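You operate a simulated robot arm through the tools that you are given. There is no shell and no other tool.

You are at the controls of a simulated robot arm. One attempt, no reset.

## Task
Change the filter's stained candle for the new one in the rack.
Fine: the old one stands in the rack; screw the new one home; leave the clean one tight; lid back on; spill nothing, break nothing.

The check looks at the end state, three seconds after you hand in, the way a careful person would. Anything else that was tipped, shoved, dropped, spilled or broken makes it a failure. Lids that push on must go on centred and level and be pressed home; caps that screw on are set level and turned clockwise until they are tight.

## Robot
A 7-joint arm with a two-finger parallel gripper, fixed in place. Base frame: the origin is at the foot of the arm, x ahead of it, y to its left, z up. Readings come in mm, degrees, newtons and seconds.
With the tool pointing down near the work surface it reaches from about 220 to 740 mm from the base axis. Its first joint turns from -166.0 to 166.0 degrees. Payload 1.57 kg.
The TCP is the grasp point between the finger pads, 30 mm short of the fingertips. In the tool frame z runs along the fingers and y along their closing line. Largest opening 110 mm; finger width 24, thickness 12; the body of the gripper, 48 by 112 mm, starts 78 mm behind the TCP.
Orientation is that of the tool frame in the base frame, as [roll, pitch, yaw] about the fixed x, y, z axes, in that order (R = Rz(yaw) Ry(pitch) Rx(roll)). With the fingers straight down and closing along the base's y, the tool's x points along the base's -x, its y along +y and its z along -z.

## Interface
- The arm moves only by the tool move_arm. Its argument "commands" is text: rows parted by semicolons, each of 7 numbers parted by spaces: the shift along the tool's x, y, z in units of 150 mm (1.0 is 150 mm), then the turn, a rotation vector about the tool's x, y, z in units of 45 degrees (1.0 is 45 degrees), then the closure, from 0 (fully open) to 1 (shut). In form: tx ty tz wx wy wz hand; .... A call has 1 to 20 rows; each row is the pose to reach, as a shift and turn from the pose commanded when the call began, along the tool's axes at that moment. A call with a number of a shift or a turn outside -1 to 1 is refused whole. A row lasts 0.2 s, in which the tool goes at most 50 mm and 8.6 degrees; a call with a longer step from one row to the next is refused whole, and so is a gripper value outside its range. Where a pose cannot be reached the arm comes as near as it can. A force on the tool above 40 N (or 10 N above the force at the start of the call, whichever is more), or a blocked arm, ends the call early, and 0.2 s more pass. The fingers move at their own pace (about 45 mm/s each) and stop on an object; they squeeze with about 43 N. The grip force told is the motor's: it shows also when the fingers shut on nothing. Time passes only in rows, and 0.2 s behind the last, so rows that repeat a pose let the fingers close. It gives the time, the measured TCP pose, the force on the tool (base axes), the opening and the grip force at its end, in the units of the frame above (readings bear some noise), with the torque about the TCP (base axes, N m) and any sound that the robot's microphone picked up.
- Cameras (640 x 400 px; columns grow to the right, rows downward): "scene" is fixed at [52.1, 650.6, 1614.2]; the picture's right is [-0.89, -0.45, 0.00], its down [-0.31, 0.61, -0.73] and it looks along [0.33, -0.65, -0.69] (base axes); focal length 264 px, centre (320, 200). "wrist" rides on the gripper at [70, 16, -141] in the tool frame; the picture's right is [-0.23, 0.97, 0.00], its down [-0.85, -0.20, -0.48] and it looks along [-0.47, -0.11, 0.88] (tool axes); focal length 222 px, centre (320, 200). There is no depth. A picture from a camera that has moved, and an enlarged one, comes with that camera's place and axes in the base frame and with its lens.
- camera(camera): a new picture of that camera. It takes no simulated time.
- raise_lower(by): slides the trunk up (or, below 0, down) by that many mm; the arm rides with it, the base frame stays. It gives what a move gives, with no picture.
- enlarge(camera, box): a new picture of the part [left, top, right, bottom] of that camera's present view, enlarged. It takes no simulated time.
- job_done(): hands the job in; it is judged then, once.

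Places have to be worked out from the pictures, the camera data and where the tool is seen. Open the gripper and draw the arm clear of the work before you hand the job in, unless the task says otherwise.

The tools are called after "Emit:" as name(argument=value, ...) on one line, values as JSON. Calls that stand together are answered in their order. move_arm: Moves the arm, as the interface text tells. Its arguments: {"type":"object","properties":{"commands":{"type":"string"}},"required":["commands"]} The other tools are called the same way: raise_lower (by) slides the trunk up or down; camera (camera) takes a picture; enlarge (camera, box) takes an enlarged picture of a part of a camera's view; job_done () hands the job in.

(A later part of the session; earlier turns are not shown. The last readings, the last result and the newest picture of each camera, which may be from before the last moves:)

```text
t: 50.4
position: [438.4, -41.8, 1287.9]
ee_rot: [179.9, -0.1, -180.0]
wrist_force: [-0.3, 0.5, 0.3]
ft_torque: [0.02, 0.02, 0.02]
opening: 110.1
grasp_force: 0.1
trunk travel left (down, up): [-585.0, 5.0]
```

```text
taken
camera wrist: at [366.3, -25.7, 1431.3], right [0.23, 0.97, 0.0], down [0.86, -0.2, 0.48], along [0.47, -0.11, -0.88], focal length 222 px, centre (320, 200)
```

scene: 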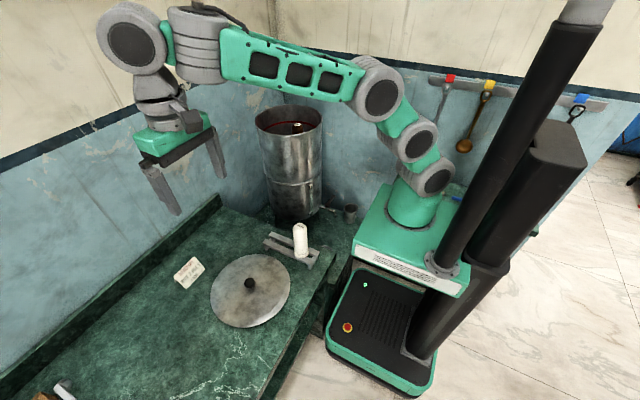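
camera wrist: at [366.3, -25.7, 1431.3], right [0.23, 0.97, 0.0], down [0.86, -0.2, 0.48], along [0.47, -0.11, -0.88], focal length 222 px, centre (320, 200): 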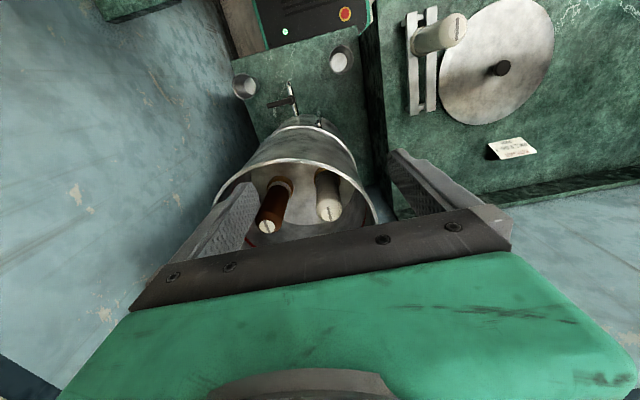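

Both candles can be seen: the brown stained one on the -y side and the white clean one on the +y side. I'll move further forward for a steeper view into the vessel.

Emit:
enlarge(camera="wrist", box=[200, 100, 400, 250])

Emit:
move_arm(commands="-0.06 -0.04 0 0 0 0 0; -0.15 -0.1 0 0 0 0 0; -0.25 -0.17 0 0 0 0 0; -0.35 -0.24 0 0 0 0 0; -0.45 -0.3 0 0 0 0 0; -0.52 -0.35 0 0 0 0 0; -0.55 -0.37 0 0 0 0 0; -0.55 -0.37 0 0 0 0 0")

Emit:
camera(camera="wrist")

Emit:
enlarge(camera="wrist", box=[200, 40, 420, 230])

```text
2.67 times, centred on (300, 175) of wrist
camera zoom: at [366.3, -25.7, 1431.3], right [0.23, 0.97, 0.0], down [0.86, -0.2, 0.48], along [0.47, -0.11, -0.88], focal length 592 px, centre (373, 267)
```

zoom: 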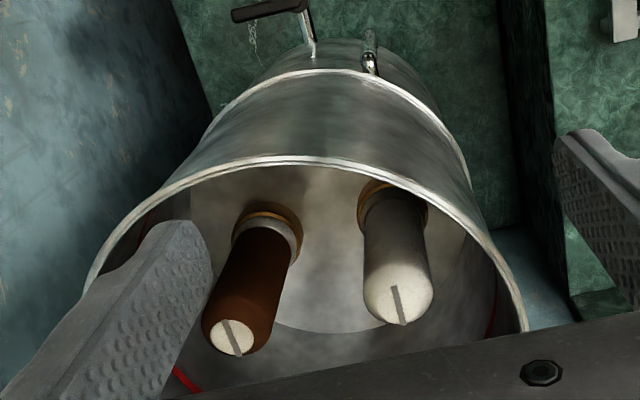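

```text
t: 52.2
position: [523.7, -97.6, 1288.1]
ee_rot: [179.9, -0.1, -179.9]
wrist_force: [1.0, 0.1, -0.3]
ft_torque: [-0.01, 0.0, 0.02]
opening: 109.8
grasp_force: 0.1
trunk travel left (down, up): [-585.0, 5.0]
```

```text
taken
camera wrist: at [451.0, -81.3, 1431.8], right [0.23, 0.97, 0.0], down [0.86, -0.2, 0.48], along [0.47, -0.11, -0.88], focal length 222 px, centre (320, 200)
```

wrist: 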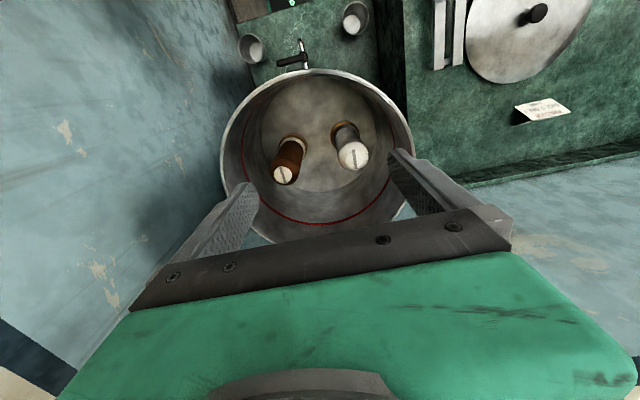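

```text
2.11 times, centred on (310, 135) of wrist
camera zoom: at [451.0, -81.3, 1431.8], right [0.23, 0.97, 0.0], down [0.86, -0.2, 0.48], along [0.47, -0.11, -0.88], focal length 468 px, centre (341, 337)
```

zoom: 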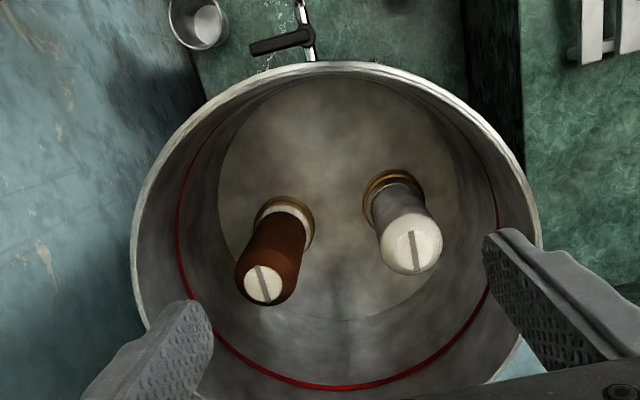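

I get a clear view now. The stained candle top is at about (563, -162, 1118) and the clean one at about (562, -56, 1112), with the filter axis near (564, -109). To plan the unscrewing I'll test here, in free air, how far the wrist can turn clockwise.

Emit:
move_arm(commands="0 0 0 0 0 0.16 0.36; 0 0 0 0 0 0.33 0.36; 0 0 0 0 0 0.5 0.36; 0 0 0 0 0 0.67 0.36; 0 0 0 0 0 0.84 0.36; 0 0 0 0 0 1 0.36; 0 0 0 0 0 1 0.36")

Emit:
move_arm(commands="0 0 0 0 0 0.16 0.36; 0 0 0 0 0 0.33 0.36; 0 0 0 0 0 0.5 0.36; 0 0 0 0 0 0.67 0.36; 0 0 0 0 0 0.84 0.36; 0 0 0 0 0 1 0.36; 0 0 0 0 0 1 0.36")

Emit:
camera(camera="wrist")

Emit:
camera(camera="scene")

```text
t: 53.8
position: [523.5, -98.0, 1288.2]
ee_rot: [-180.0, -0.1, 134.8]
wrist_force: [-0.6, 0.1, 0.0]
ft_torque: [0.01, 0.03, -0.01]
opening: 70.4
grasp_force: 0.0
trunk travel left (down, up): [-585.0, 5.0]
```

```text
t: 55.4
position: [522.7, -97.3, 1289.3]
ee_rot: [-179.9, -0.1, 90.0]
wrist_force: [-0.8, -0.5, 1.0]
ft_torque: [-0.03, -0.03, -0.01]
opening: 70.6
grasp_force: 0.0
trunk travel left (down, up): [-585.0, 5.0]
```

```text
taken
camera wrist: at [537.5, -27.4, 1432.0], right [0.97, -0.23, 0.0], down [-0.2, -0.86, 0.48], along [-0.11, -0.47, -0.88], focal length 222 px, centre (320, 200)
```

wrist: 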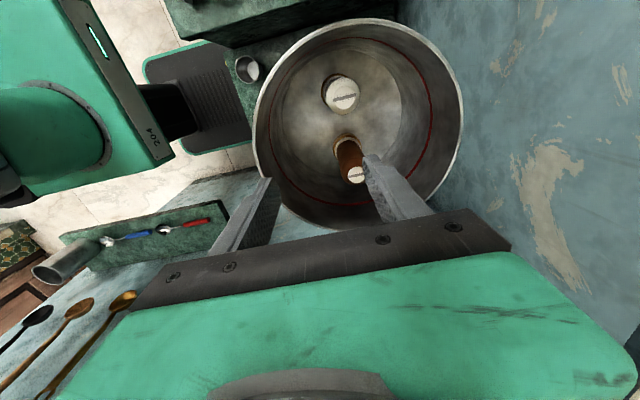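

```text
taken
```

scene: 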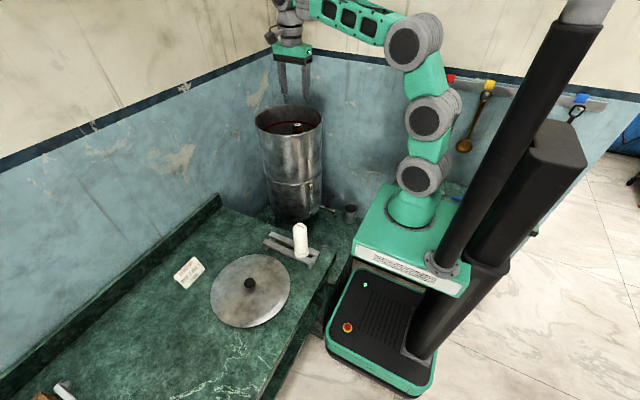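

Turned 90° freely, and this view confirms the stained top at (563, -163). I'll keep testing the clockwise range.

Emit:
move_arm(commands="0 0 0 0 0 0.16 0.36; 0 0 0 0 0 0.33 0.36; 0 0 0 0 0 0.5 0.36; 0 0 0 0 0 0.67 0.36; 0 0 0 0 0 0.84 0.36; 0 0 0 0 0 1 0.36; 0 0 0 0 0 1 0.36")

Emit:
move_arm(commands="0 0 0 0 0 0.16 0.36; 0 0 0 0 0 0.33 0.36; 0 0 0 0 0 0.5 0.36; 0 0 0 0 0 0.67 0.36; 0 0 0 0 0 0.84 0.36; 0 0 0 0 0 1 0.36; 0 0 0 0 0 1 0.36")

Emit:
camera(camera="scene")

Emit:
camera(camera="wrist")

```text
t: 57.0
position: [522.7, -97.4, 1289.0]
ee_rot: [-179.8, 0.0, 45.0]
wrist_force: [0.0, 0.3, 0.3]
ft_torque: [0.0, 0.0, -0.02]
opening: 70.4
grasp_force: 0.1
trunk travel left (down, up): [-585.0, 5.0]
```

```text
t: 58.6
position: [522.9, -98.2, 1290.1]
ee_rot: [-179.8, 0.1, 0.0]
wrist_force: [-0.3, 0.4, 0.1]
ft_torque: [0.03, 0.0, -0.01]
opening: 70.4
grasp_force: 0.1
trunk travel left (down, up): [-585.0, 5.0]
```

```text
taken
```

scene: 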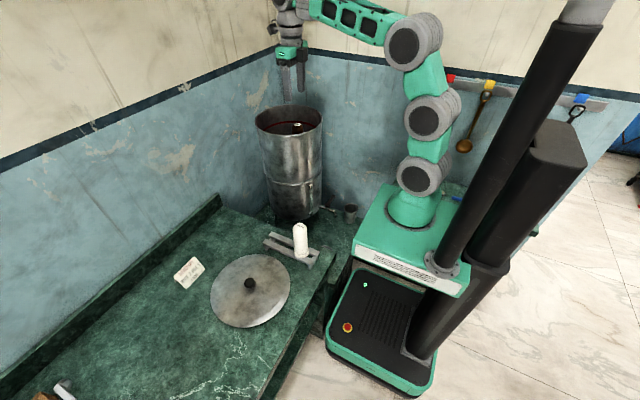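

```text
taken
camera wrist: at [591.2, -113.9, 1431.5], right [-0.23, -0.97, 0.0], down [-0.85, 0.2, 0.48], along [-0.47, 0.11, -0.88], focal length 222 px, centre (320, 200)
```

wrist: 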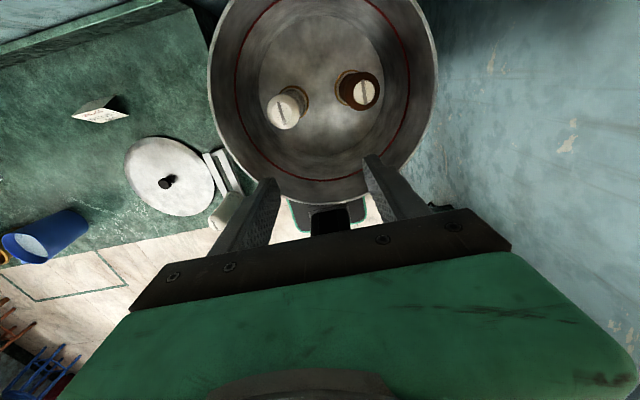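

180° of clockwise turn is available. I'll test a bit further, then I'll know the stroke I can use.

Emit:
move_arm(commands="0 0 0 0 0 0.16 0.36; 0 0 0 0 0 0.33 0.36; 0 0 0 0 0 0.5 0.36; 0 0 0 0 0 0.67 0.36; 0 0 0 0 0 0.84 0.36; 0 0 0 0 0 1 0.36; 0 0 0 0 0 1 0.36")

```text
t: 60.2
position: [509.1, -95.1, 1266.0]
ee_rot: [-180.0, -0.1, -45.0]
wrist_force: [-0.4, -0.7, 0.4]
ft_torque: [0.02, -0.07, -0.02]
opening: 70.5
grasp_force: 0.1
out of reach, approached as far as the arm can: row 2, 3, 4, 5, 6, 7
trunk travel left (down, up): [-585.0, 5.0]
```

The clockwise limit is just past yaw 0, so unscrewing from yaw 0 upward gives at least a half-turn per stroke. I'll return to yaw 0 and move above the stained candle.

Emit:
move_arm(commands="0 0 0 0 0 -0.16 0.36; 0 0 0 0 0 -0.33 0.36; 0 0 0 0 0 -0.5 0.36; 0 0 0 0 0 -0.67 0.36; 0 0 0 0 0 -0.84 0.36; 0 0 0 0 0 -0.95 0.36; 0 0 0 0 0 -0.95 0.36")

```text
t: 61.8
position: [512.1, -96.3, 1262.0]
ee_rot: [-179.9, 0.0, -2.1]
wrist_force: [-0.4, -0.3, -0.6]
ft_torque: [0.02, 0.01, 0.01]
opening: 70.5
grasp_force: 0.0
trunk travel left (down, up): [-585.0, 5.0]
```

I'm at yaw -2 with the tips above the rim. I'll move to directly over the stained candle at this height and look from the wrist.

Emit:
move_arm(commands="0.04 0.05 0 0 0 -0.03 0.36; 0.12 0.14 0 0 0 -0.06 0.36; 0.2 0.24 0 0 0 -0.1 0.36; 0.28 0.34 0 0 0 -0.113 0.36; 0.34 0.41 0 0 0 -0.113 0.36; 0.365 0.432 0 0 0 -0.113 0.36; 0.365 0.432 0 0 0 -0.113 0.36")

Emit:
camera(camera="wrist")

Emit:
enlarge(camera="scene", box=[240, 50, 340, 140])

```text
t: 63.4
position: [563.2, -165.3, 1262.3]
ee_rot: [-179.9, 0.0, 2.9]
wrist_force: [0.3, -0.8, -0.1]
ft_torque: [0.02, 0.02, 0.0]
opening: 70.5
grasp_force: 0.2
trunk travel left (down, up): [-585.0, 5.0]
```

```text
taken
camera wrist: at [630.9, -176.6, 1405.2], right [-0.18, -0.98, 0.0], down [-0.86, 0.16, 0.48], along [-0.47, 0.09, -0.88], focal length 222 px, centre (320, 200)
```

wrist: 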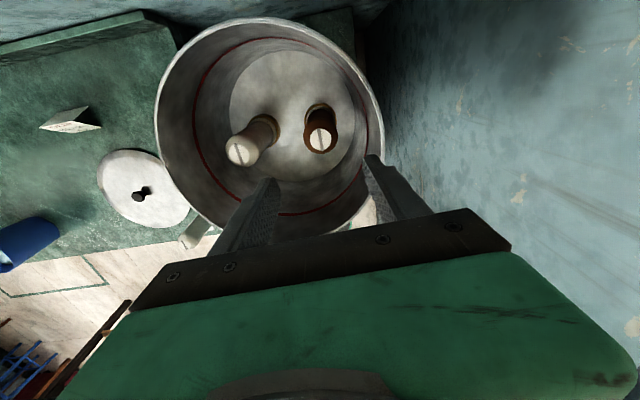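

```text
4.44 times, centred on (290, 95) of scene
camera zoom: at [52.1, 650.6, 1614.2], right [-0.89, -0.45, 0.0], down [-0.31, 0.61, -0.73], along [0.33, -0.65, -0.69], focal length 1173 px, centre (453, 667)
```

zoom: 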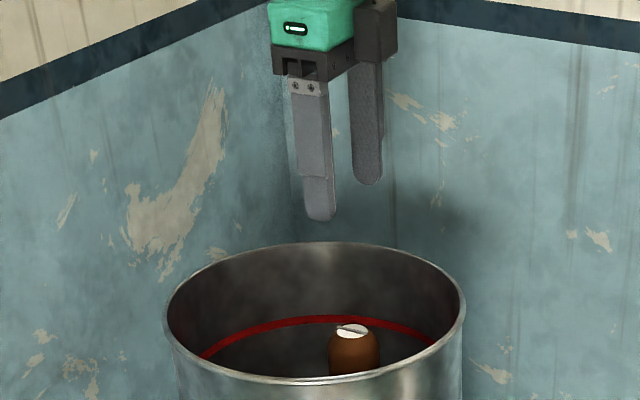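

The tool is over the candle, whose axis I put at (563.5, -164) with the top near 1117. I'll descend to z 1152, with the tips just above the candle top, and check alignment.

Emit:
move_arm(commands="0 0 0.07 0 0 0 0.36; 0 -0.008 0.18 0 0 0 0.36; 0 -0.008 0.3 0 0 0 0.36; 0 -0.008 0.42 0 0 0 0.36; 0 -0.008 0.54 0 0 0 0.36; 0 -0.008 0.65 0 0 0 0.36; 0 -0.008 0.72 0 0 0 0.36; 0 -0.008 0.735 0 0 0 0.36; 0 -0.008 0.735 0 0 0 0.36")

Emit:
enlarge(camera="wrist", box=[180, 100, 460, 260])

Emit:
enlarge(camera="scene", box=[250, 80, 340, 145])

```text
t: 65.4
position: [562.3, -160.9, 1151.9]
ee_rot: [-180.0, 0.0, 2.9]
wrist_force: [0.2, 0.5, -0.4]
ft_torque: [-0.02, 0.01, -0.02]
opening: 70.5
grasp_force: 0.0
trunk travel left (down, up): [-585.0, 5.0]
```

```text
2.29 times, centred on (320, 180) of wrist
camera zoom: at [631.2, -173.6, 1295.0], right [-0.18, -0.98, 0.0], down [-0.86, 0.16, 0.48], along [-0.47, 0.09, -0.88], focal length 508 px, centre (320, 246)
```

zoom: 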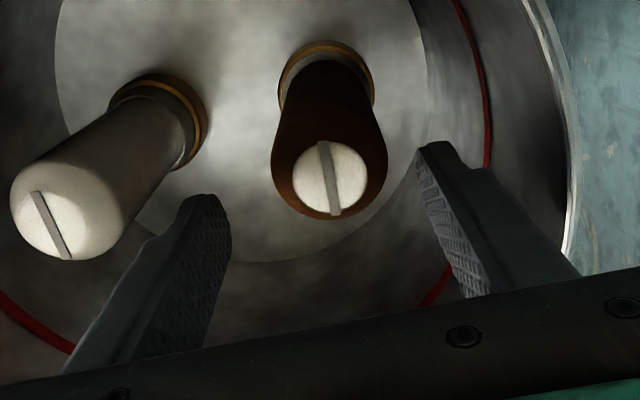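

```text
6.15 times, centred on (295, 112) of scene
camera zoom: at [52.1, 650.6, 1614.2], right [-0.89, -0.45, 0.0], down [-0.31, 0.61, -0.73], along [0.33, -0.65, -0.69], focal length 1624 px, centre (474, 738)
```

zoom: 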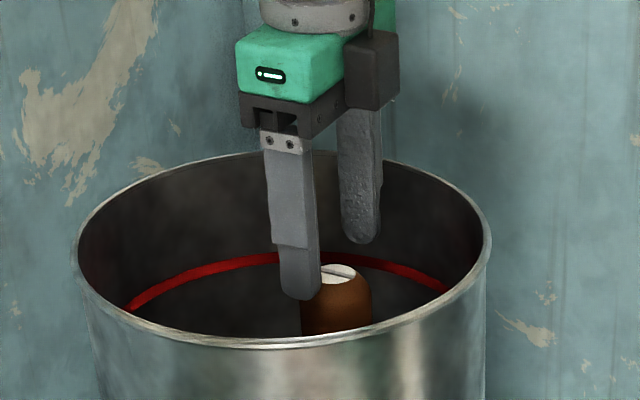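

The candle axis is about 4 mm further to -y than the finger midpoint. I'll shift by that and descend to TCP z 1099, which puts the tips about 50 mm down the candle and keeps the gripper body above the rim.

Emit:
move_arm(commands="0.005 0.02 0 0 0 0 0.36; 0.005 0.025 0.03 0 0 0 0.36; 0.005 0.025 0.09 0 0 0 0.36; 0.005 0.025 0.15 0 0 0 0.36; 0.005 0.025 0.21 0 0 0 0.36; 0.005 0.025 0.27 0 0 0 0.36; 0.005 0.025 0.32 0 0 0 0.36; 0.005 0.025 0.35 0 0 0 0.36; 0.005 0.025 0.35 0 0 0 0.36")

Emit:
enlarge(camera="wrist", box=[180, 100, 460, 260])

Emit:
enlarge(camera="scene", box=[250, 80, 340, 145])

```text
t: 67.4
position: [564.4, -163.6, 1099.1]
ee_rot: [-179.8, 0.1, 2.9]
wrist_force: [0.5, -0.1, -0.1]
ft_torque: [-0.01, -0.01, -0.01]
opening: 70.5
grasp_force: 0.1
trunk travel left (down, up): [-585.0, 5.0]
```

```text
2.29 times, centred on (320, 180) of wrist
camera zoom: at [632.8, -177.5, 1242.3], right [-0.18, -0.98, 0.0], down [-0.86, 0.16, 0.48], along [-0.47, 0.09, -0.88], focal length 508 px, centre (320, 246)
```

zoom: 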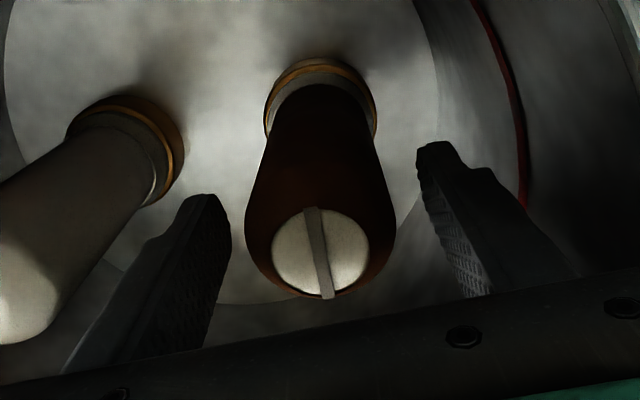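

```text
6.15 times, centred on (295, 112) of scene
camera zoom: at [52.1, 650.6, 1614.2], right [-0.89, -0.45, 0.0], down [-0.31, 0.61, -0.73], along [0.33, -0.65, -0.69], focal length 1624 px, centre (474, 738)
```

zoom: 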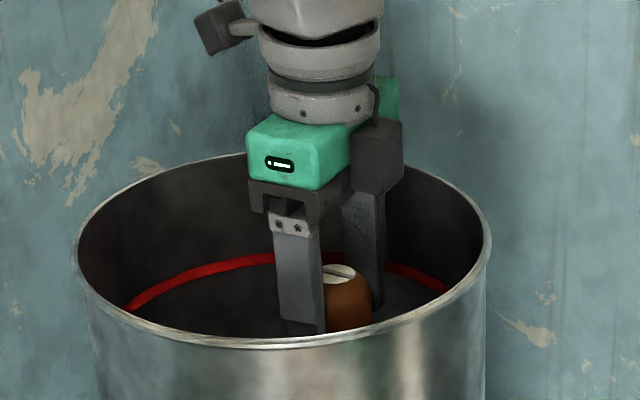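

The candle sits centred between the fingers. I'll close on it.

Emit:
move_arm(commands="0 0 0 0 0 0 0.45; 0 0 0 0 0 0 0.52; 0 0 0 0 0 0 0.6; 0 0 0 0 0 0 0.8; 0 0 0 0 0 0 1; 0 0 0 0 0 0 1")

Emit:
enlarge(camera="wrist", box=[180, 100, 460, 260])

```text
t: 68.8
position: [564.8, -165.3, 1099.1]
ee_rot: [-179.9, 0.0, 2.9]
wrist_force: [0.0, -1.6, -0.3]
ft_torque: [-0.04, -0.07, 0.0]
opening: 47.5
grasp_force: 42.7
trunk travel left (down, up): [-585.0, 5.0]
```

```text
2.29 times, centred on (320, 180) of wrist
camera zoom: at [632.8, -177.7, 1242.5], right [-0.18, -0.98, 0.0], down [-0.86, 0.16, 0.48], along [-0.47, 0.09, -0.88], focal length 508 px, centre (320, 246)
```

zoom: 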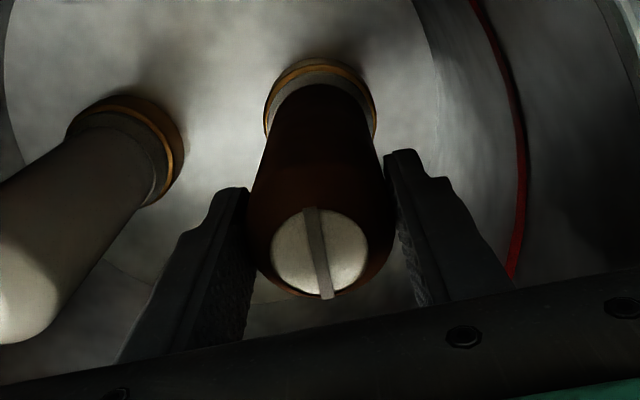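

The grip is firm at 47.5 mm, with little side load. I'll start unscrewing counter-clockwise by about 22° and read the torque.

Emit:
move_arm(commands="0 0 0 0 0 -0.1 1; 0 0 0 0 0 -0.2 1; 0 0 0 0 0 -0.3 1; 0 0 0 0 0 -0.4 1; 0 0 0 0 0 -0.5 1; 0 0 0 0 0 -0.5 1")

Emit:
enlarge(camera="wrist", box=[180, 100, 460, 260])

```text
t: 70.2
position: [565.0, -165.3, 1100.5]
ee_rot: [180.0, 0.0, 25.6]
wrist_force: [6.6, 1.6, 2.4]
ft_torque: [0.14, -0.17, -0.01]
opening: 47.2
grasp_force: 43.4
trunk travel left (down, up): [-585.0, 5.0]
```

```text
2.29 times, centred on (320, 180) of wrist
camera zoom: at [632.1, -149.8, 1242.6], right [0.21, -0.98, 0.0], down [-0.86, -0.19, 0.48], along [-0.47, -0.1, -0.88], focal length 508 px, centre (320, 246)
```

zoom: 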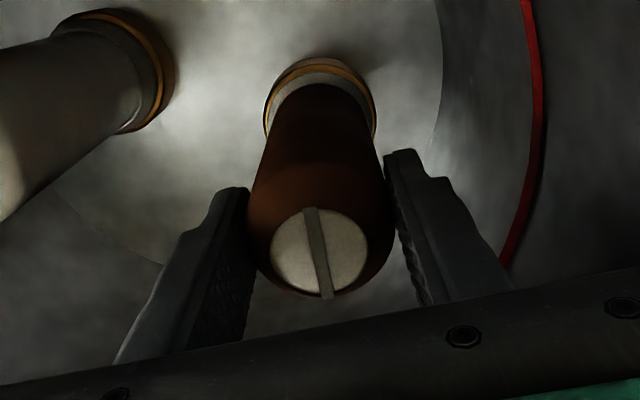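

The candle turned with the gripper: the slot stays fixed in the view and the torque is low. I'll continue counter-clockwise.

Emit:
move_arm(commands="0 0 0 0 0 -0.16 1; 0 0 0 0 0 -0.33 1; 0 0 0 0 0 -0.5 1; 0 0 0 0 0 -0.67 1; 0 0 0 0 0 -0.84 1; 0 0 0 0 0 -1 1; 0 0 0 0 0 -1 1")

Emit:
move_arm(commands="0 0 0 0 0 -0.16 1; 0 0 0 0 0 -0.33 1; 0 0 0 0 0 -0.5 1; 0 0 0 0 0 -0.67 1; 0 0 0 0 0 -0.84 1; 0 0 0 0 0 -1 1; 0 0 0 0 0 -1 1")

Emit:
enlarge(camera="wrist", box=[180, 100, 460, 260])

Emit:
enlarge(camera="scene", box=[250, 80, 340, 145])

```text
t: 71.8
position: [565.7, -166.0, 1099.9]
ee_rot: [180.0, 0.0, 70.5]
wrist_force: [12.5, 0.2, 8.3]
ft_torque: [-0.18, -0.49, 0.01]
opening: 47.3
grasp_force: 42.9
trunk travel left (down, up): [-585.0, 5.0]
```

```text
t: 73.4
position: [566.3, -165.6, 1099.5]
ee_rot: [179.9, 0.0, 115.4]
wrist_force: [16.1, -3.2, 12.0]
ft_torque: [-0.36, -0.65, -0.02]
opening: 47.1
grasp_force: 43.1
trunk travel left (down, up): [-585.0, 5.0]
```

```text
2.29 times, centred on (320, 180) of wrist
camera zoom: at [547.7, -95.6, 1242.5], right [0.98, 0.21, 0.0], down [0.19, -0.86, 0.48], along [0.1, -0.47, -0.88], focal length 508 px, centre (320, 246)
```

zoom: 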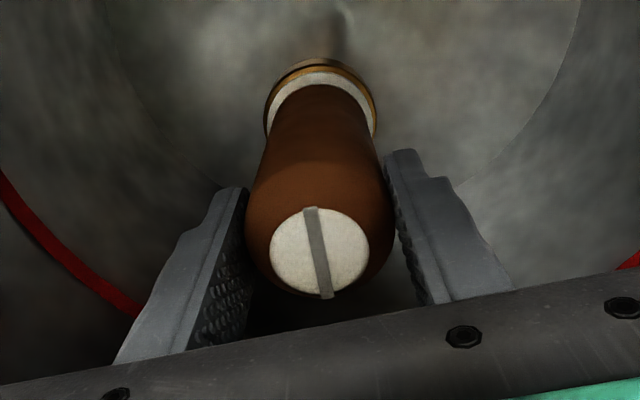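

```text
6.15 times, centred on (295, 112) of scene
camera zoom: at [52.1, 650.6, 1614.2], right [-0.89, -0.45, 0.0], down [-0.31, 0.61, -0.73], along [0.33, -0.65, -0.69], focal length 1624 px, centre (474, 738)
```

zoom: 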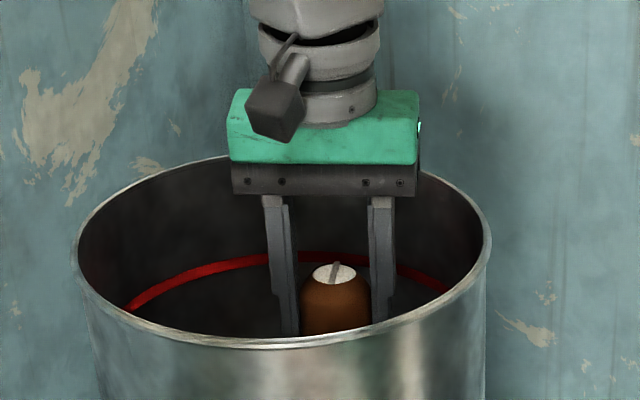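

Side load in x (16 N) and upward push (12 N) are building as the candle rises. I'll relieve those with about 1 mm of +x and 1 mm of lift while I keep turning.

Emit:
move_arm(commands="-0.003 0.006 -0.004 0 0 -0.1 1; -0.003 0.006 -0.005 0 0 -0.26 1; -0.003 0.006 -0.006 0 0 -0.42 1; -0.003 0.006 -0.007 0 0 -0.58 1; -0.003 0.006 -0.008 0 0 -0.74 1; -0.003 0.006 -0.009 0 0 -0.9 1; -0.003 0.006 -0.009 0 0 -1 1; -0.003 0.006 -0.009 0 0 -1 1")

Emit:
enlarge(camera="wrist", box=[180, 100, 460, 260])

```text
t: 75.2
position: [566.1, -164.4, 1099.8]
ee_rot: [179.9, -0.3, 160.6]
wrist_force: [7.3, 2.1, -3.9]
ft_torque: [-0.03, -0.31, 0.0]
opening: 47.4
grasp_force: 42.8
trunk travel left (down, up): [-585.0, 5.0]
```

```text
2.29 times, centred on (320, 180) of wrist
camera zoom: at [503.8, -126.7, 1242.8], right [0.54, 0.84, 0.0], down [0.74, -0.47, 0.47], along [0.4, -0.26, -0.88], focal length 508 px, centre (320, 246)
```

zoom: 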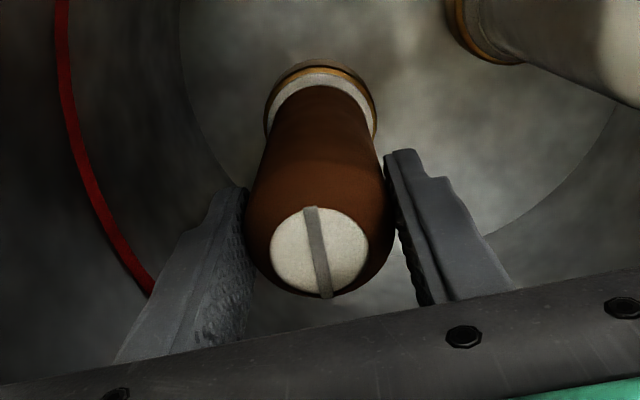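

The loads dropped, and the rates imply a thread pitch of about 2 mm per turn. I'll continue counter-clockwise past yaw 180, lifting in step with the thread.

Emit:
move_arm(commands="-0.003 0.001 0 0 0 -0.16 1; -0.003 0.001 0 0 0 -0.33 1; -0.003 0.001 0 0 0 -0.5 1; -0.003 0.001 0 0 0 -0.67 1; -0.003 0.001 0 0 0 -0.84 1; -0.003 0.001 0 0 0 -1 1; -0.003 0.001 0 0 0 -1 1")

Emit:
enlarge(camera="wrist", box=[180, 100, 460, 260])

```text
t: 76.8
position: [566.1, -166.2, 1100.7]
ee_rot: [179.9, 0.0, -154.5]
wrist_force: [0.4, 0.3, -1.7]
ft_torque: [0.0, 0.0, 0.01]
opening: 47.3
grasp_force: 42.7
trunk travel left (down, up): [-585.0, 5.0]
```

```text
2.29 times, centred on (320, 180) of wrist
camera zoom: at [493.5, -180.6, 1243.5], right [-0.21, 0.98, 0.0], down [0.86, 0.19, 0.48], along [0.47, 0.1, -0.88], focal length 508 px, centre (320, 246)
```

zoom: 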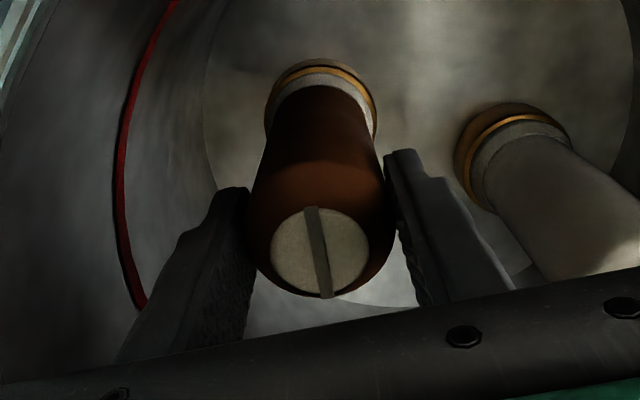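

The side forces and torque have dropped to nearly zero, so the thread may already be free. I'll test with a gentle 3 mm lift.

Emit:
move_arm(commands="0 0 -0.005 0 0 0 1; 0 0 -0.01 0 0 0 1; 0 0 -0.015 0 0 0 1; 0 0 -0.02 0 0 0 1; 0 0 -0.02 0 0 0 1")

Emit:
enlarge(camera="wrist", box=[180, 100, 460, 260])

```text
t: 78.0
position: [565.5, -164.8, 1102.6]
ee_rot: [179.9, 0.0, -154.6]
wrist_force: [0.3, -0.4, -2.6]
ft_torque: [0.0, 0.01, -0.03]
opening: 47.4
grasp_force: 43.1
trunk travel left (down, up): [-585.0, 5.0]
```

```text
2.29 times, centred on (320, 180) of wrist
camera zoom: at [493.6, -180.6, 1246.0], right [-0.21, 0.98, 0.0], down [0.86, 0.19, 0.48], along [0.47, 0.1, -0.88], focal length 508 px, centre (320, 246)
```

zoom: 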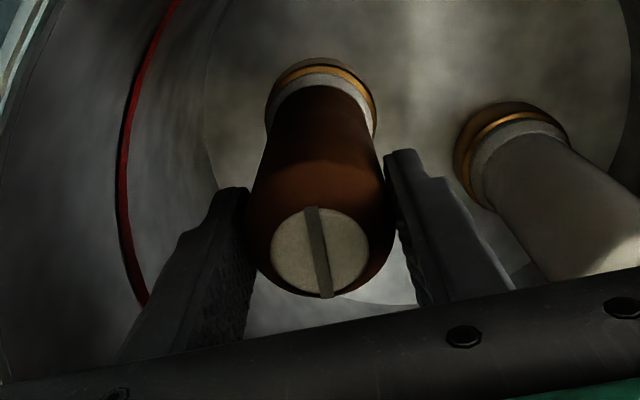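

It lifts freely carrying only the candle's weight (about 2.6 N), so the thread is disengaged. I'll lift straight up, slowly at first because of the stem.

Emit:
move_arm(commands="0 0 -0.02 0 0 0 1; 0 0 -0.05 0 0 0 1; 0 0 -0.08 0 0 0 1; 0 0 -0.12 0 0 0 1; 0 0 -0.16 0 0 0 1; 0 0 -0.2 0 0 0 1; 0 0 -0.24 0 0 0 1; 0 0 -0.28 0 0 0 1; 0 0 -0.28 0 0 0 1")

Emit:
camera(camera="wrist")

Emit:
enlarge(camera="scene", box=[240, 60, 340, 140])

```text
t: 80.0
position: [564.7, -165.6, 1145.3]
ee_rot: [179.9, 0.0, -154.6]
wrist_force: [0.0, -0.7, -1.9]
ft_torque: [-0.03, -0.01, -0.02]
opening: 47.2
grasp_force: 43.2
trunk travel left (down, up): [-585.0, 5.0]
```

```text
taken
camera wrist: at [493.8, -180.3, 1288.3], right [-0.21, 0.98, 0.0], down [0.86, 0.19, 0.48], along [0.47, 0.1, -0.88], focal length 222 px, centre (320, 200)
```

wrist: 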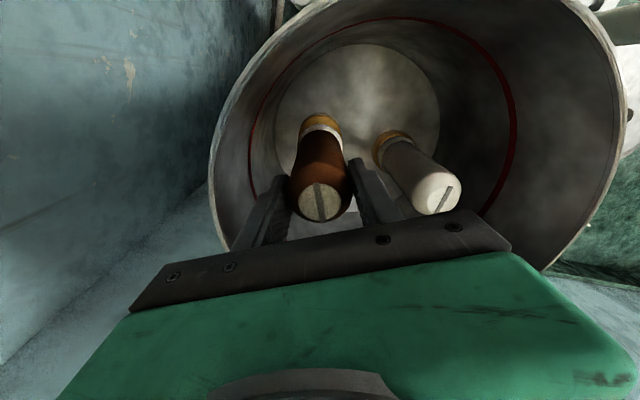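

```text
5.00 times, centred on (290, 100) of scene
camera zoom: at [52.1, 650.6, 1614.2], right [-0.89, -0.45, 0.0], down [-0.31, 0.61, -0.73], along [0.33, -0.65, -0.69], focal length 1319 px, centre (470, 700)
```

zoom: 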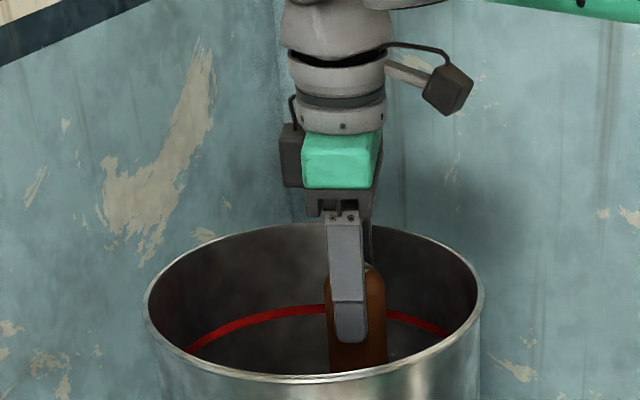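

The candle is up about 45 mm. I'll zoom in to see whether the stem is clear of the hole.

Emit:
enlarge(camera="wrist", box=[240, 60, 480, 230])

```text
2.35 times, centred on (360, 145) of wrist
camera zoom: at [493.8, -180.3, 1288.3], right [-0.21, 0.98, 0.0], down [0.86, 0.19, 0.48], along [0.47, 0.1, -0.88], focal length 523 px, centre (226, 329)
```

zoom: 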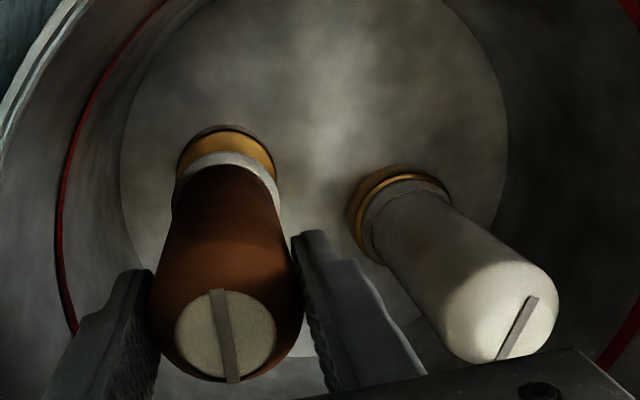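

The brass seat stays on the floor and the candle is rising away from it. I'll lift another 45 mm straight up, then shift toward the arm inside the vessel, where the arm can reach higher, avoiding the clean candle.

Emit:
move_arm(commands="0 0 -0.04 0 0 0 1; 0 0 -0.1 0 0 0 1; 0 0 -0.16 0 0 0 1; 0 0 -0.22 0 0 0 1; 0 0 -0.28 0 0 0 1; 0 0 -0.3 0 0 0 1; 0 0 -0.3 0 0 0 1")

Emit:
enlarge(camera="wrist", box=[200, 40, 480, 230])

Emit:
enlarge(camera="scene", box=[240, 60, 340, 140])

```text
t: 81.6
position: [565.3, -164.8, 1191.3]
ee_rot: [179.9, 0.0, -154.7]
wrist_force: [0.2, 0.4, -2.1]
ft_torque: [0.0, 0.03, 0.01]
opening: 47.2
grasp_force: 43.5
trunk travel left (down, up): [-585.0, 5.0]
```

```text
2.11 times, centred on (340, 135) of wrist
camera zoom: at [493.4, -181.3, 1334.1], right [-0.21, 0.98, 0.0], down [0.86, 0.19, 0.48], along [0.47, 0.1, -0.88], focal length 468 px, centre (278, 337)
```

zoom: 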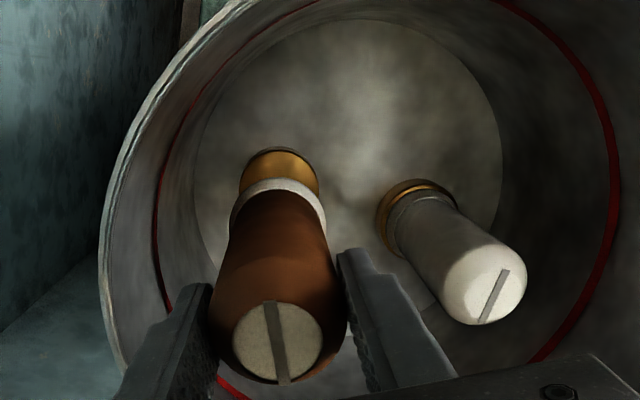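

```text
5.00 times, centred on (290, 100) of scene
camera zoom: at [52.1, 650.6, 1614.2], right [-0.89, -0.45, 0.0], down [-0.31, 0.61, -0.73], along [0.33, -0.65, -0.69], focal length 1319 px, centre (470, 700)
```

zoom: 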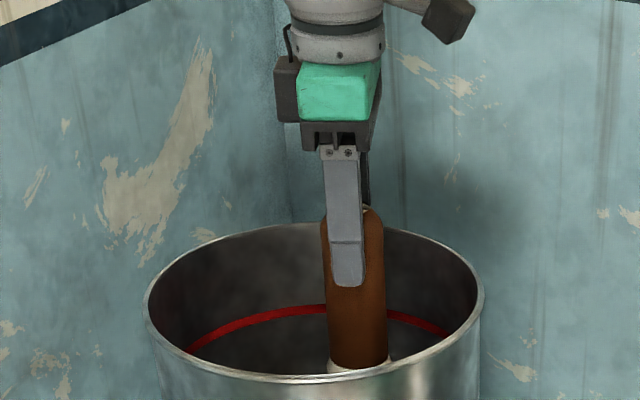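

The bare brass seat is visible on the floor and the candle is well clear of it. I'll move inside the vessel toward (500, -125), rising 50 mm and turning back to yaw 180.

Emit:
move_arm(commands="0.02 0.03 -0.04 0 0 0.04 1; 0.06 0.09 -0.1 0 0 0.12 1; 0.11 0.16 -0.16 0 0 0.22 1; 0.16 0.24 -0.22 0 0 0.32 1; 0.21 0.32 -0.28 0 0 0.42 1; 0.25 0.38 -0.32 0 0 0.5 1; 0.278 0.42 -0.33 0 0 0.563 1; 0.278 0.426 -0.33 0 0 0.563 1; 0.278 0.426 -0.33 0 0 0.563 1")

Emit:
raise_lower(by=5)

Emit:
enlarge(camera="scene", box=[240, 50, 340, 140])

Emit:
enlarge(camera="wrist", box=[180, 40, 480, 230])

```text
t: 83.6
position: [500.0, -126.4, 1240.3]
ee_rot: [179.9, -0.1, -180.0]
wrist_force: [0.4, -1.2, -2.8]
ft_torque: [-0.05, -0.03, -0.04]
opening: 46.9
grasp_force: 43.3
trunk travel left (down, up): [-585.0, 5.0]
```

```text
t: 84.1
position: [500.0, -126.3, 1244.8]
ee_rot: [179.9, 0.0, -179.9]
wrist_force: [-0.2, 0.3, -2.2]
ft_torque: [0.0, 0.0, 0.0]
opening: 47.2
grasp_force: 43.0
trunk travel left (down, up): [-590.0, 0.0]
```

```text
4.44 times, centred on (290, 95) of scene
camera zoom: at [52.1, 650.6, 1614.2], right [-0.89, -0.45, 0.0], down [-0.31, 0.61, -0.73], along [0.33, -0.65, -0.69], focal length 1173 px, centre (453, 667)
```

zoom: 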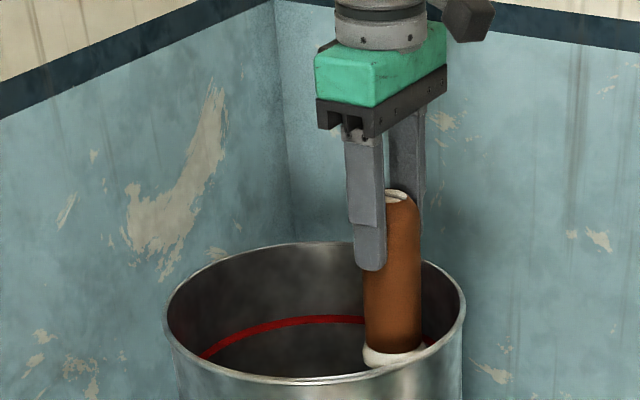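

```text
2.11 times, centred on (330, 135) of wrist
camera zoom: at [428.7, -109.5, 1388.1], right [0.23, 0.97, 0.0], down [0.86, -0.2, 0.48], along [0.47, -0.11, -0.88], focal length 468 px, centre (299, 337)
```

zoom: 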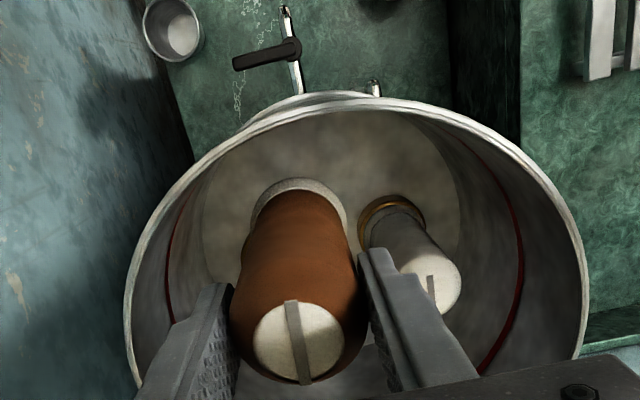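

The candle hangs straight and its collar is near rim level. I'll raise it another 100 mm so the stem clears the rim.

Emit:
move_arm(commands="0 0 -0.04 0 0 0 1; 0 0 -0.1 0 0 0 1; 0 0 -0.18 0 0 0 1; 0 0 -0.27 0 0 0 1; 0 0 -0.36 0 0 0 1; 0 0 -0.45 0 0 0 1; 0 0 -0.54 0 0 0 1; 0 0 -0.62 0 0 0 1; 0 0 -0.66 0 0 0 1; 0 0 -0.66 0 0 0 1")

Emit:
enlarge(camera="scene", box=[230, 20, 350, 140])

```text
t: 86.3
position: [500.3, -126.7, 1344.9]
ee_rot: [179.9, -0.2, -179.9]
wrist_force: [-0.4, 0.2, -1.8]
ft_torque: [0.01, -0.01, 0.02]
opening: 47.1
grasp_force: 43.1
trunk travel left (down, up): [-590.0, 0.0]
```

```text
3.33 times, centred on (290, 80) of scene
camera zoom: at [52.1, 650.6, 1614.2], right [-0.89, -0.45, 0.0], down [-0.31, 0.61, -0.73], along [0.33, -0.65, -0.69], focal length 879 px, centre (420, 600)
```

zoom: 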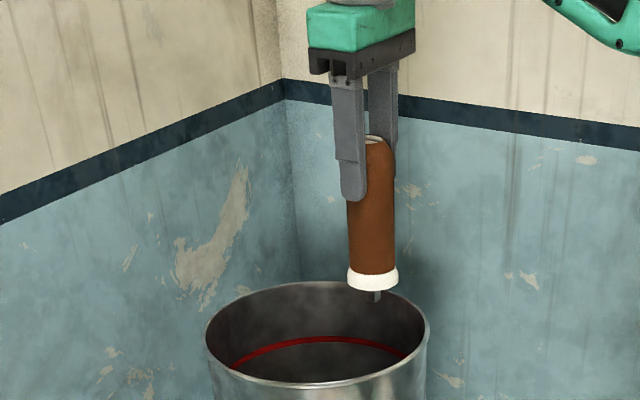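

The stem is short (about 17 mm) and thin (about 10 mm), and it is well clear of the rim. I'll carry the old candle over toward the free end of the rack, near (430, 197).

Emit:
move_arm(commands="0.02 0.06 0 0 0 0 1; 0.06 0.16 0 0 0 0 1; 0.1 0.3 0 0 0 0 1; 0.15 0.45 0 0 0 0 1; 0.2 0.6 0 0 0 0 1; 0.24 0.75 0 0 0 0 1; 0.28 0.88 0 0 0 0 1; 0.3 0.97 0 0 0 0 1; 0.3 1 0 0 0 0 1; 0.3 1 0 0 0 0 1")

Emit:
move_arm(commands="0.02 0.06 0 0 0 0 1; 0.04 0.16 0 0 0 0 1; 0.06 0.3 0 0 0 0 1; 0.08 0.45 0 0 0 0 1; 0.1 0.6 0 0 0 0 1; 0.12 0.75 0 0 0 0 1; 0.14 0.88 0 0 0 0 1; 0.16 0.97 0 0 0 0 1; 0.16 1 0 0 0 0 1; 0.16 1 0 0 0 0 1")

Emit:
camera(camera="scene")

Emit:
camera(camera="wrist")

```text
t: 88.5
position: [454.2, 23.6, 1344.8]
ee_rot: [179.9, -0.1, -179.9]
wrist_force: [-0.2, 0.2, -2.0]
ft_torque: [-0.01, -0.04, -0.05]
opening: 47.4
grasp_force: 43.4
trunk travel left (down, up): [-590.0, 0.0]
```

```text
t: 90.7
position: [428.7, 173.8, 1344.0]
ee_rot: [-180.0, -0.1, -179.8]
wrist_force: [-1.1, 0.2, -2.4]
ft_torque: [0.0, -0.02, -0.01]
opening: 47.6
grasp_force: 42.8
trunk travel left (down, up): [-590.0, 0.0]
```

```text
taken
```

scene: 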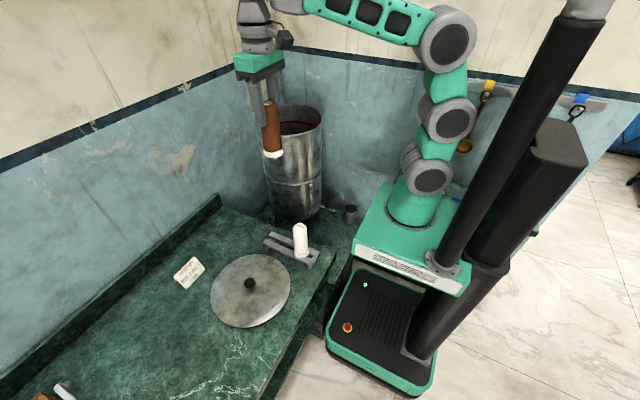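

```text
taken
camera wrist: at [359.0, 190.4, 1486.7], right [0.23, 0.97, 0.0], down [0.86, -0.2, 0.48], along [0.46, -0.11, -0.88], focal length 222 px, centre (320, 200)
```

wrist: 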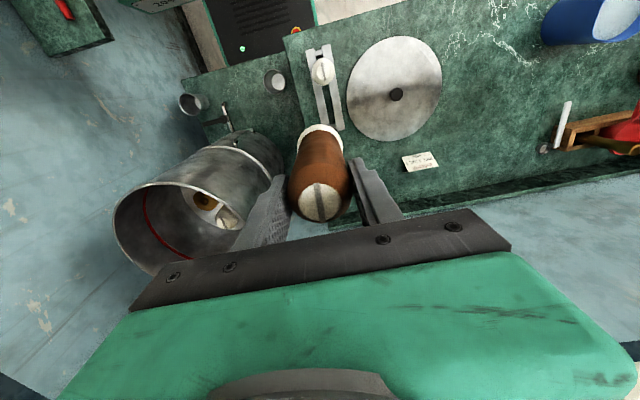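

I'll zoom in on the rack from here to pin down the slot line and the new candle's place.

Emit:
enlarge(camera="wrist", box=[290, 30, 370, 140])

Emit:
enlarge(camera="scene", box=[250, 215, 330, 275])

```text
3.64 times, centred on (330, 85) of wrist
camera zoom: at [359.0, 190.4, 1486.7], right [0.23, 0.97, 0.0], down [0.86, -0.2, 0.48], along [0.46, -0.11, -0.88], focal length 808 px, centre (284, 618)
```

zoom: 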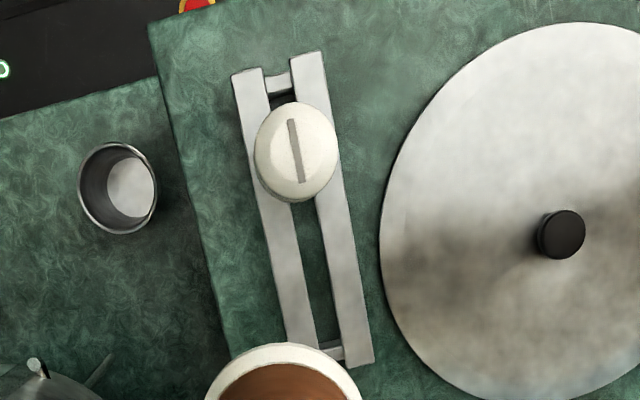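

```text
6.67 times, centred on (290, 245) of scene
camera zoom: at [52.1, 650.6, 1614.2], right [-0.89, -0.45, 0.0], down [-0.31, 0.61, -0.73], along [0.33, -0.65, -0.69], focal length 1759 px, centre (520, -100)
```

zoom: 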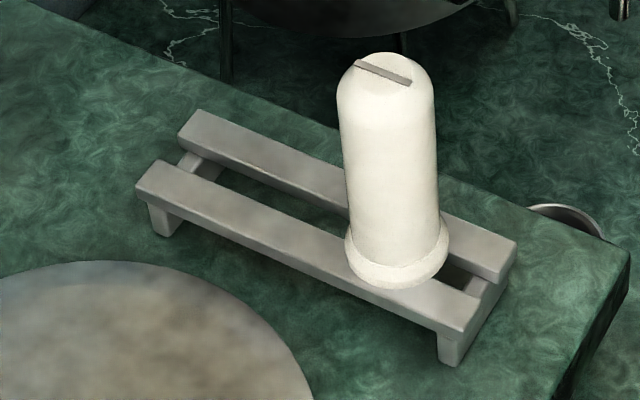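

The slot's centre line is at y of about 198 for x 430, and the new candle stands at (348, 199). I'll line up over (430, 198) and lower with the trunk.

Emit:
move_arm(commands="0 0.03 0 0 0 0 1; 0 0.08 0 0 0 0 1; 0 0.13 0 0 0 0 1; -0.005 0.16 0 0 0 0 1; -0.008 0.162 0 0 0 0 1; -0.008 0.162 0 0 0 0 1")

Emit:
raise_lower(by=-290)

Emit:
camera(camera="scene")

Emit:
camera(camera="wrist")

```text
t: 92.1
position: [431.8, 198.3, 1344.0]
ee_rot: [179.9, 0.0, -179.8]
wrist_force: [-0.2, -0.1, -1.7]
ft_torque: [-0.05, -0.06, -0.03]
opening: 47.1
grasp_force: 43.0
trunk travel left (down, up): [-590.0, 0.0]
```

```text
t: 95.0
position: [430.8, 198.9, 1053.1]
ee_rot: [179.9, -0.1, -179.9]
wrist_force: [-0.1, 0.3, -1.7]
ft_torque: [0.01, 0.0, -0.02]
opening: 47.2
grasp_force: 43.6
trunk travel left (down, up): [-300.0, 290.0]
```

```text
taken
```

scene: 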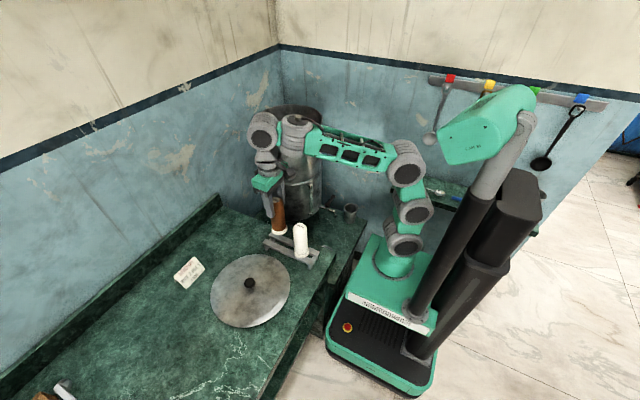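

```text
taken
camera wrist: at [360.3, 214.1, 1197.1], right [0.23, 0.97, 0.0], down [0.86, -0.2, 0.48], along [0.47, -0.11, -0.88], focal length 222 px, centre (320, 200)
```

wrist: 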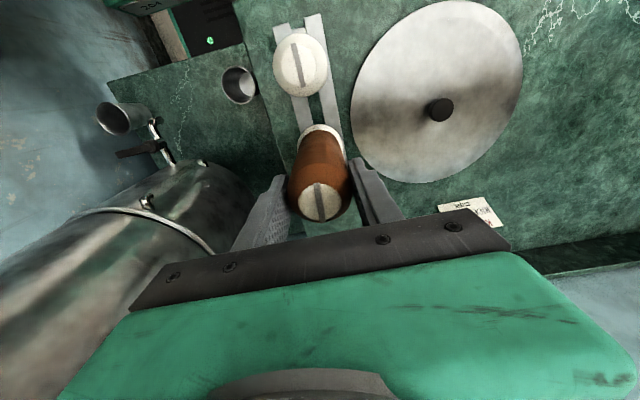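

Emit:
enlarge(camera="wrist", box=[230, 10, 390, 230])

Emit:
enlarge(camera="scene", box=[245, 185, 335, 275])

```text
1.82 times, centred on (310, 120) of wrist
camera zoom: at [360.3, 214.1, 1197.1], right [0.23, 0.97, 0.0], down [0.86, -0.2, 0.48], along [0.47, -0.11, -0.88], focal length 404 px, centre (338, 346)
```

zoom: 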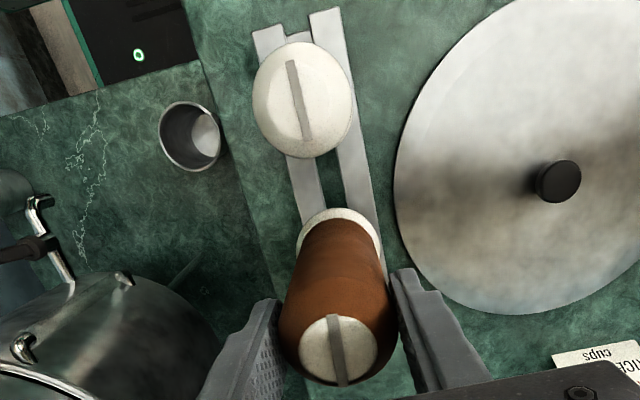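

```text
4.44 times, centred on (290, 230) of scene
camera zoom: at [52.1, 650.6, 1614.2], right [-0.89, -0.45, 0.0], down [-0.31, 0.61, -0.73], along [0.33, -0.65, -0.69], focal length 1173 px, centre (453, 67)
```

zoom: 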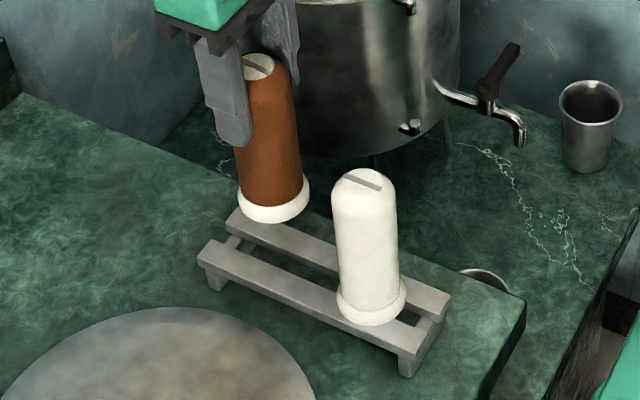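

The old candle is in line with the slot at the free end of the rack. I'll descend 45 mm, leaving the stem just above the rails, and check again.

Emit:
move_arm(commands="0 0 0.03 0 0 0 1; 0 0 0.08 0 0 0 1; 0 0 0.14 0 0 0 1; 0 0 0.2 0 0 0 1; 0 0 0.26 0 0 0 1; 0 0 0.29 0 0 0 1; 0 0 0.3 0 0 0 1; 0 0 0.3 0 0 0 1")

Emit:
enlarge(camera="wrist", box=[230, 10, 390, 230])

Emit:
enlarge(camera="scene", box=[255, 215, 325, 270])

```text
t: 96.8
position: [431.0, 198.5, 1008.7]
ee_rot: [-179.9, 0.0, -179.8]
wrist_force: [0.2, 0.7, -2.6]
ft_torque: [0.01, -0.01, -0.02]
opening: 46.9
grasp_force: 43.0
trunk travel left (down, up): [-300.0, 290.0]
```

```text
1.82 times, centred on (310, 120) of wrist
camera zoom: at [360.2, 214.3, 1151.7], right [0.23, 0.97, 0.0], down [0.86, -0.2, 0.48], along [0.46, -0.11, -0.88], focal length 404 px, centre (338, 346)
```

zoom: 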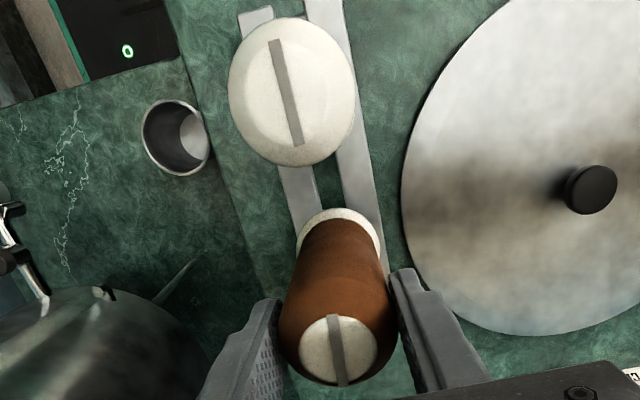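

```text
7.27 times, centred on (290, 242) of scene
camera zoom: at [52.1, 650.6, 1614.2], right [-0.89, -0.45, 0.0], down [-0.31, 0.61, -0.73], along [0.33, -0.65, -0.69], focal length 1919 px, centre (538, -109)
```

zoom: 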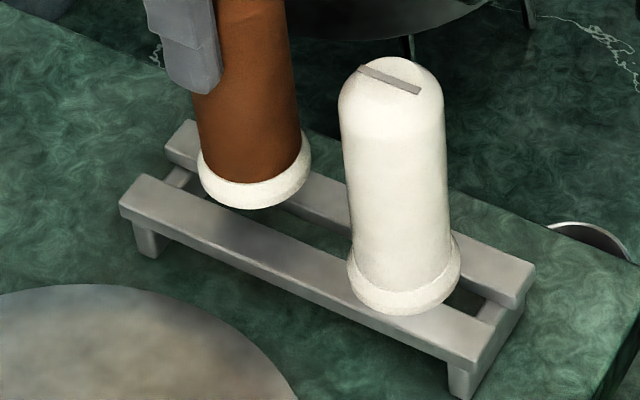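

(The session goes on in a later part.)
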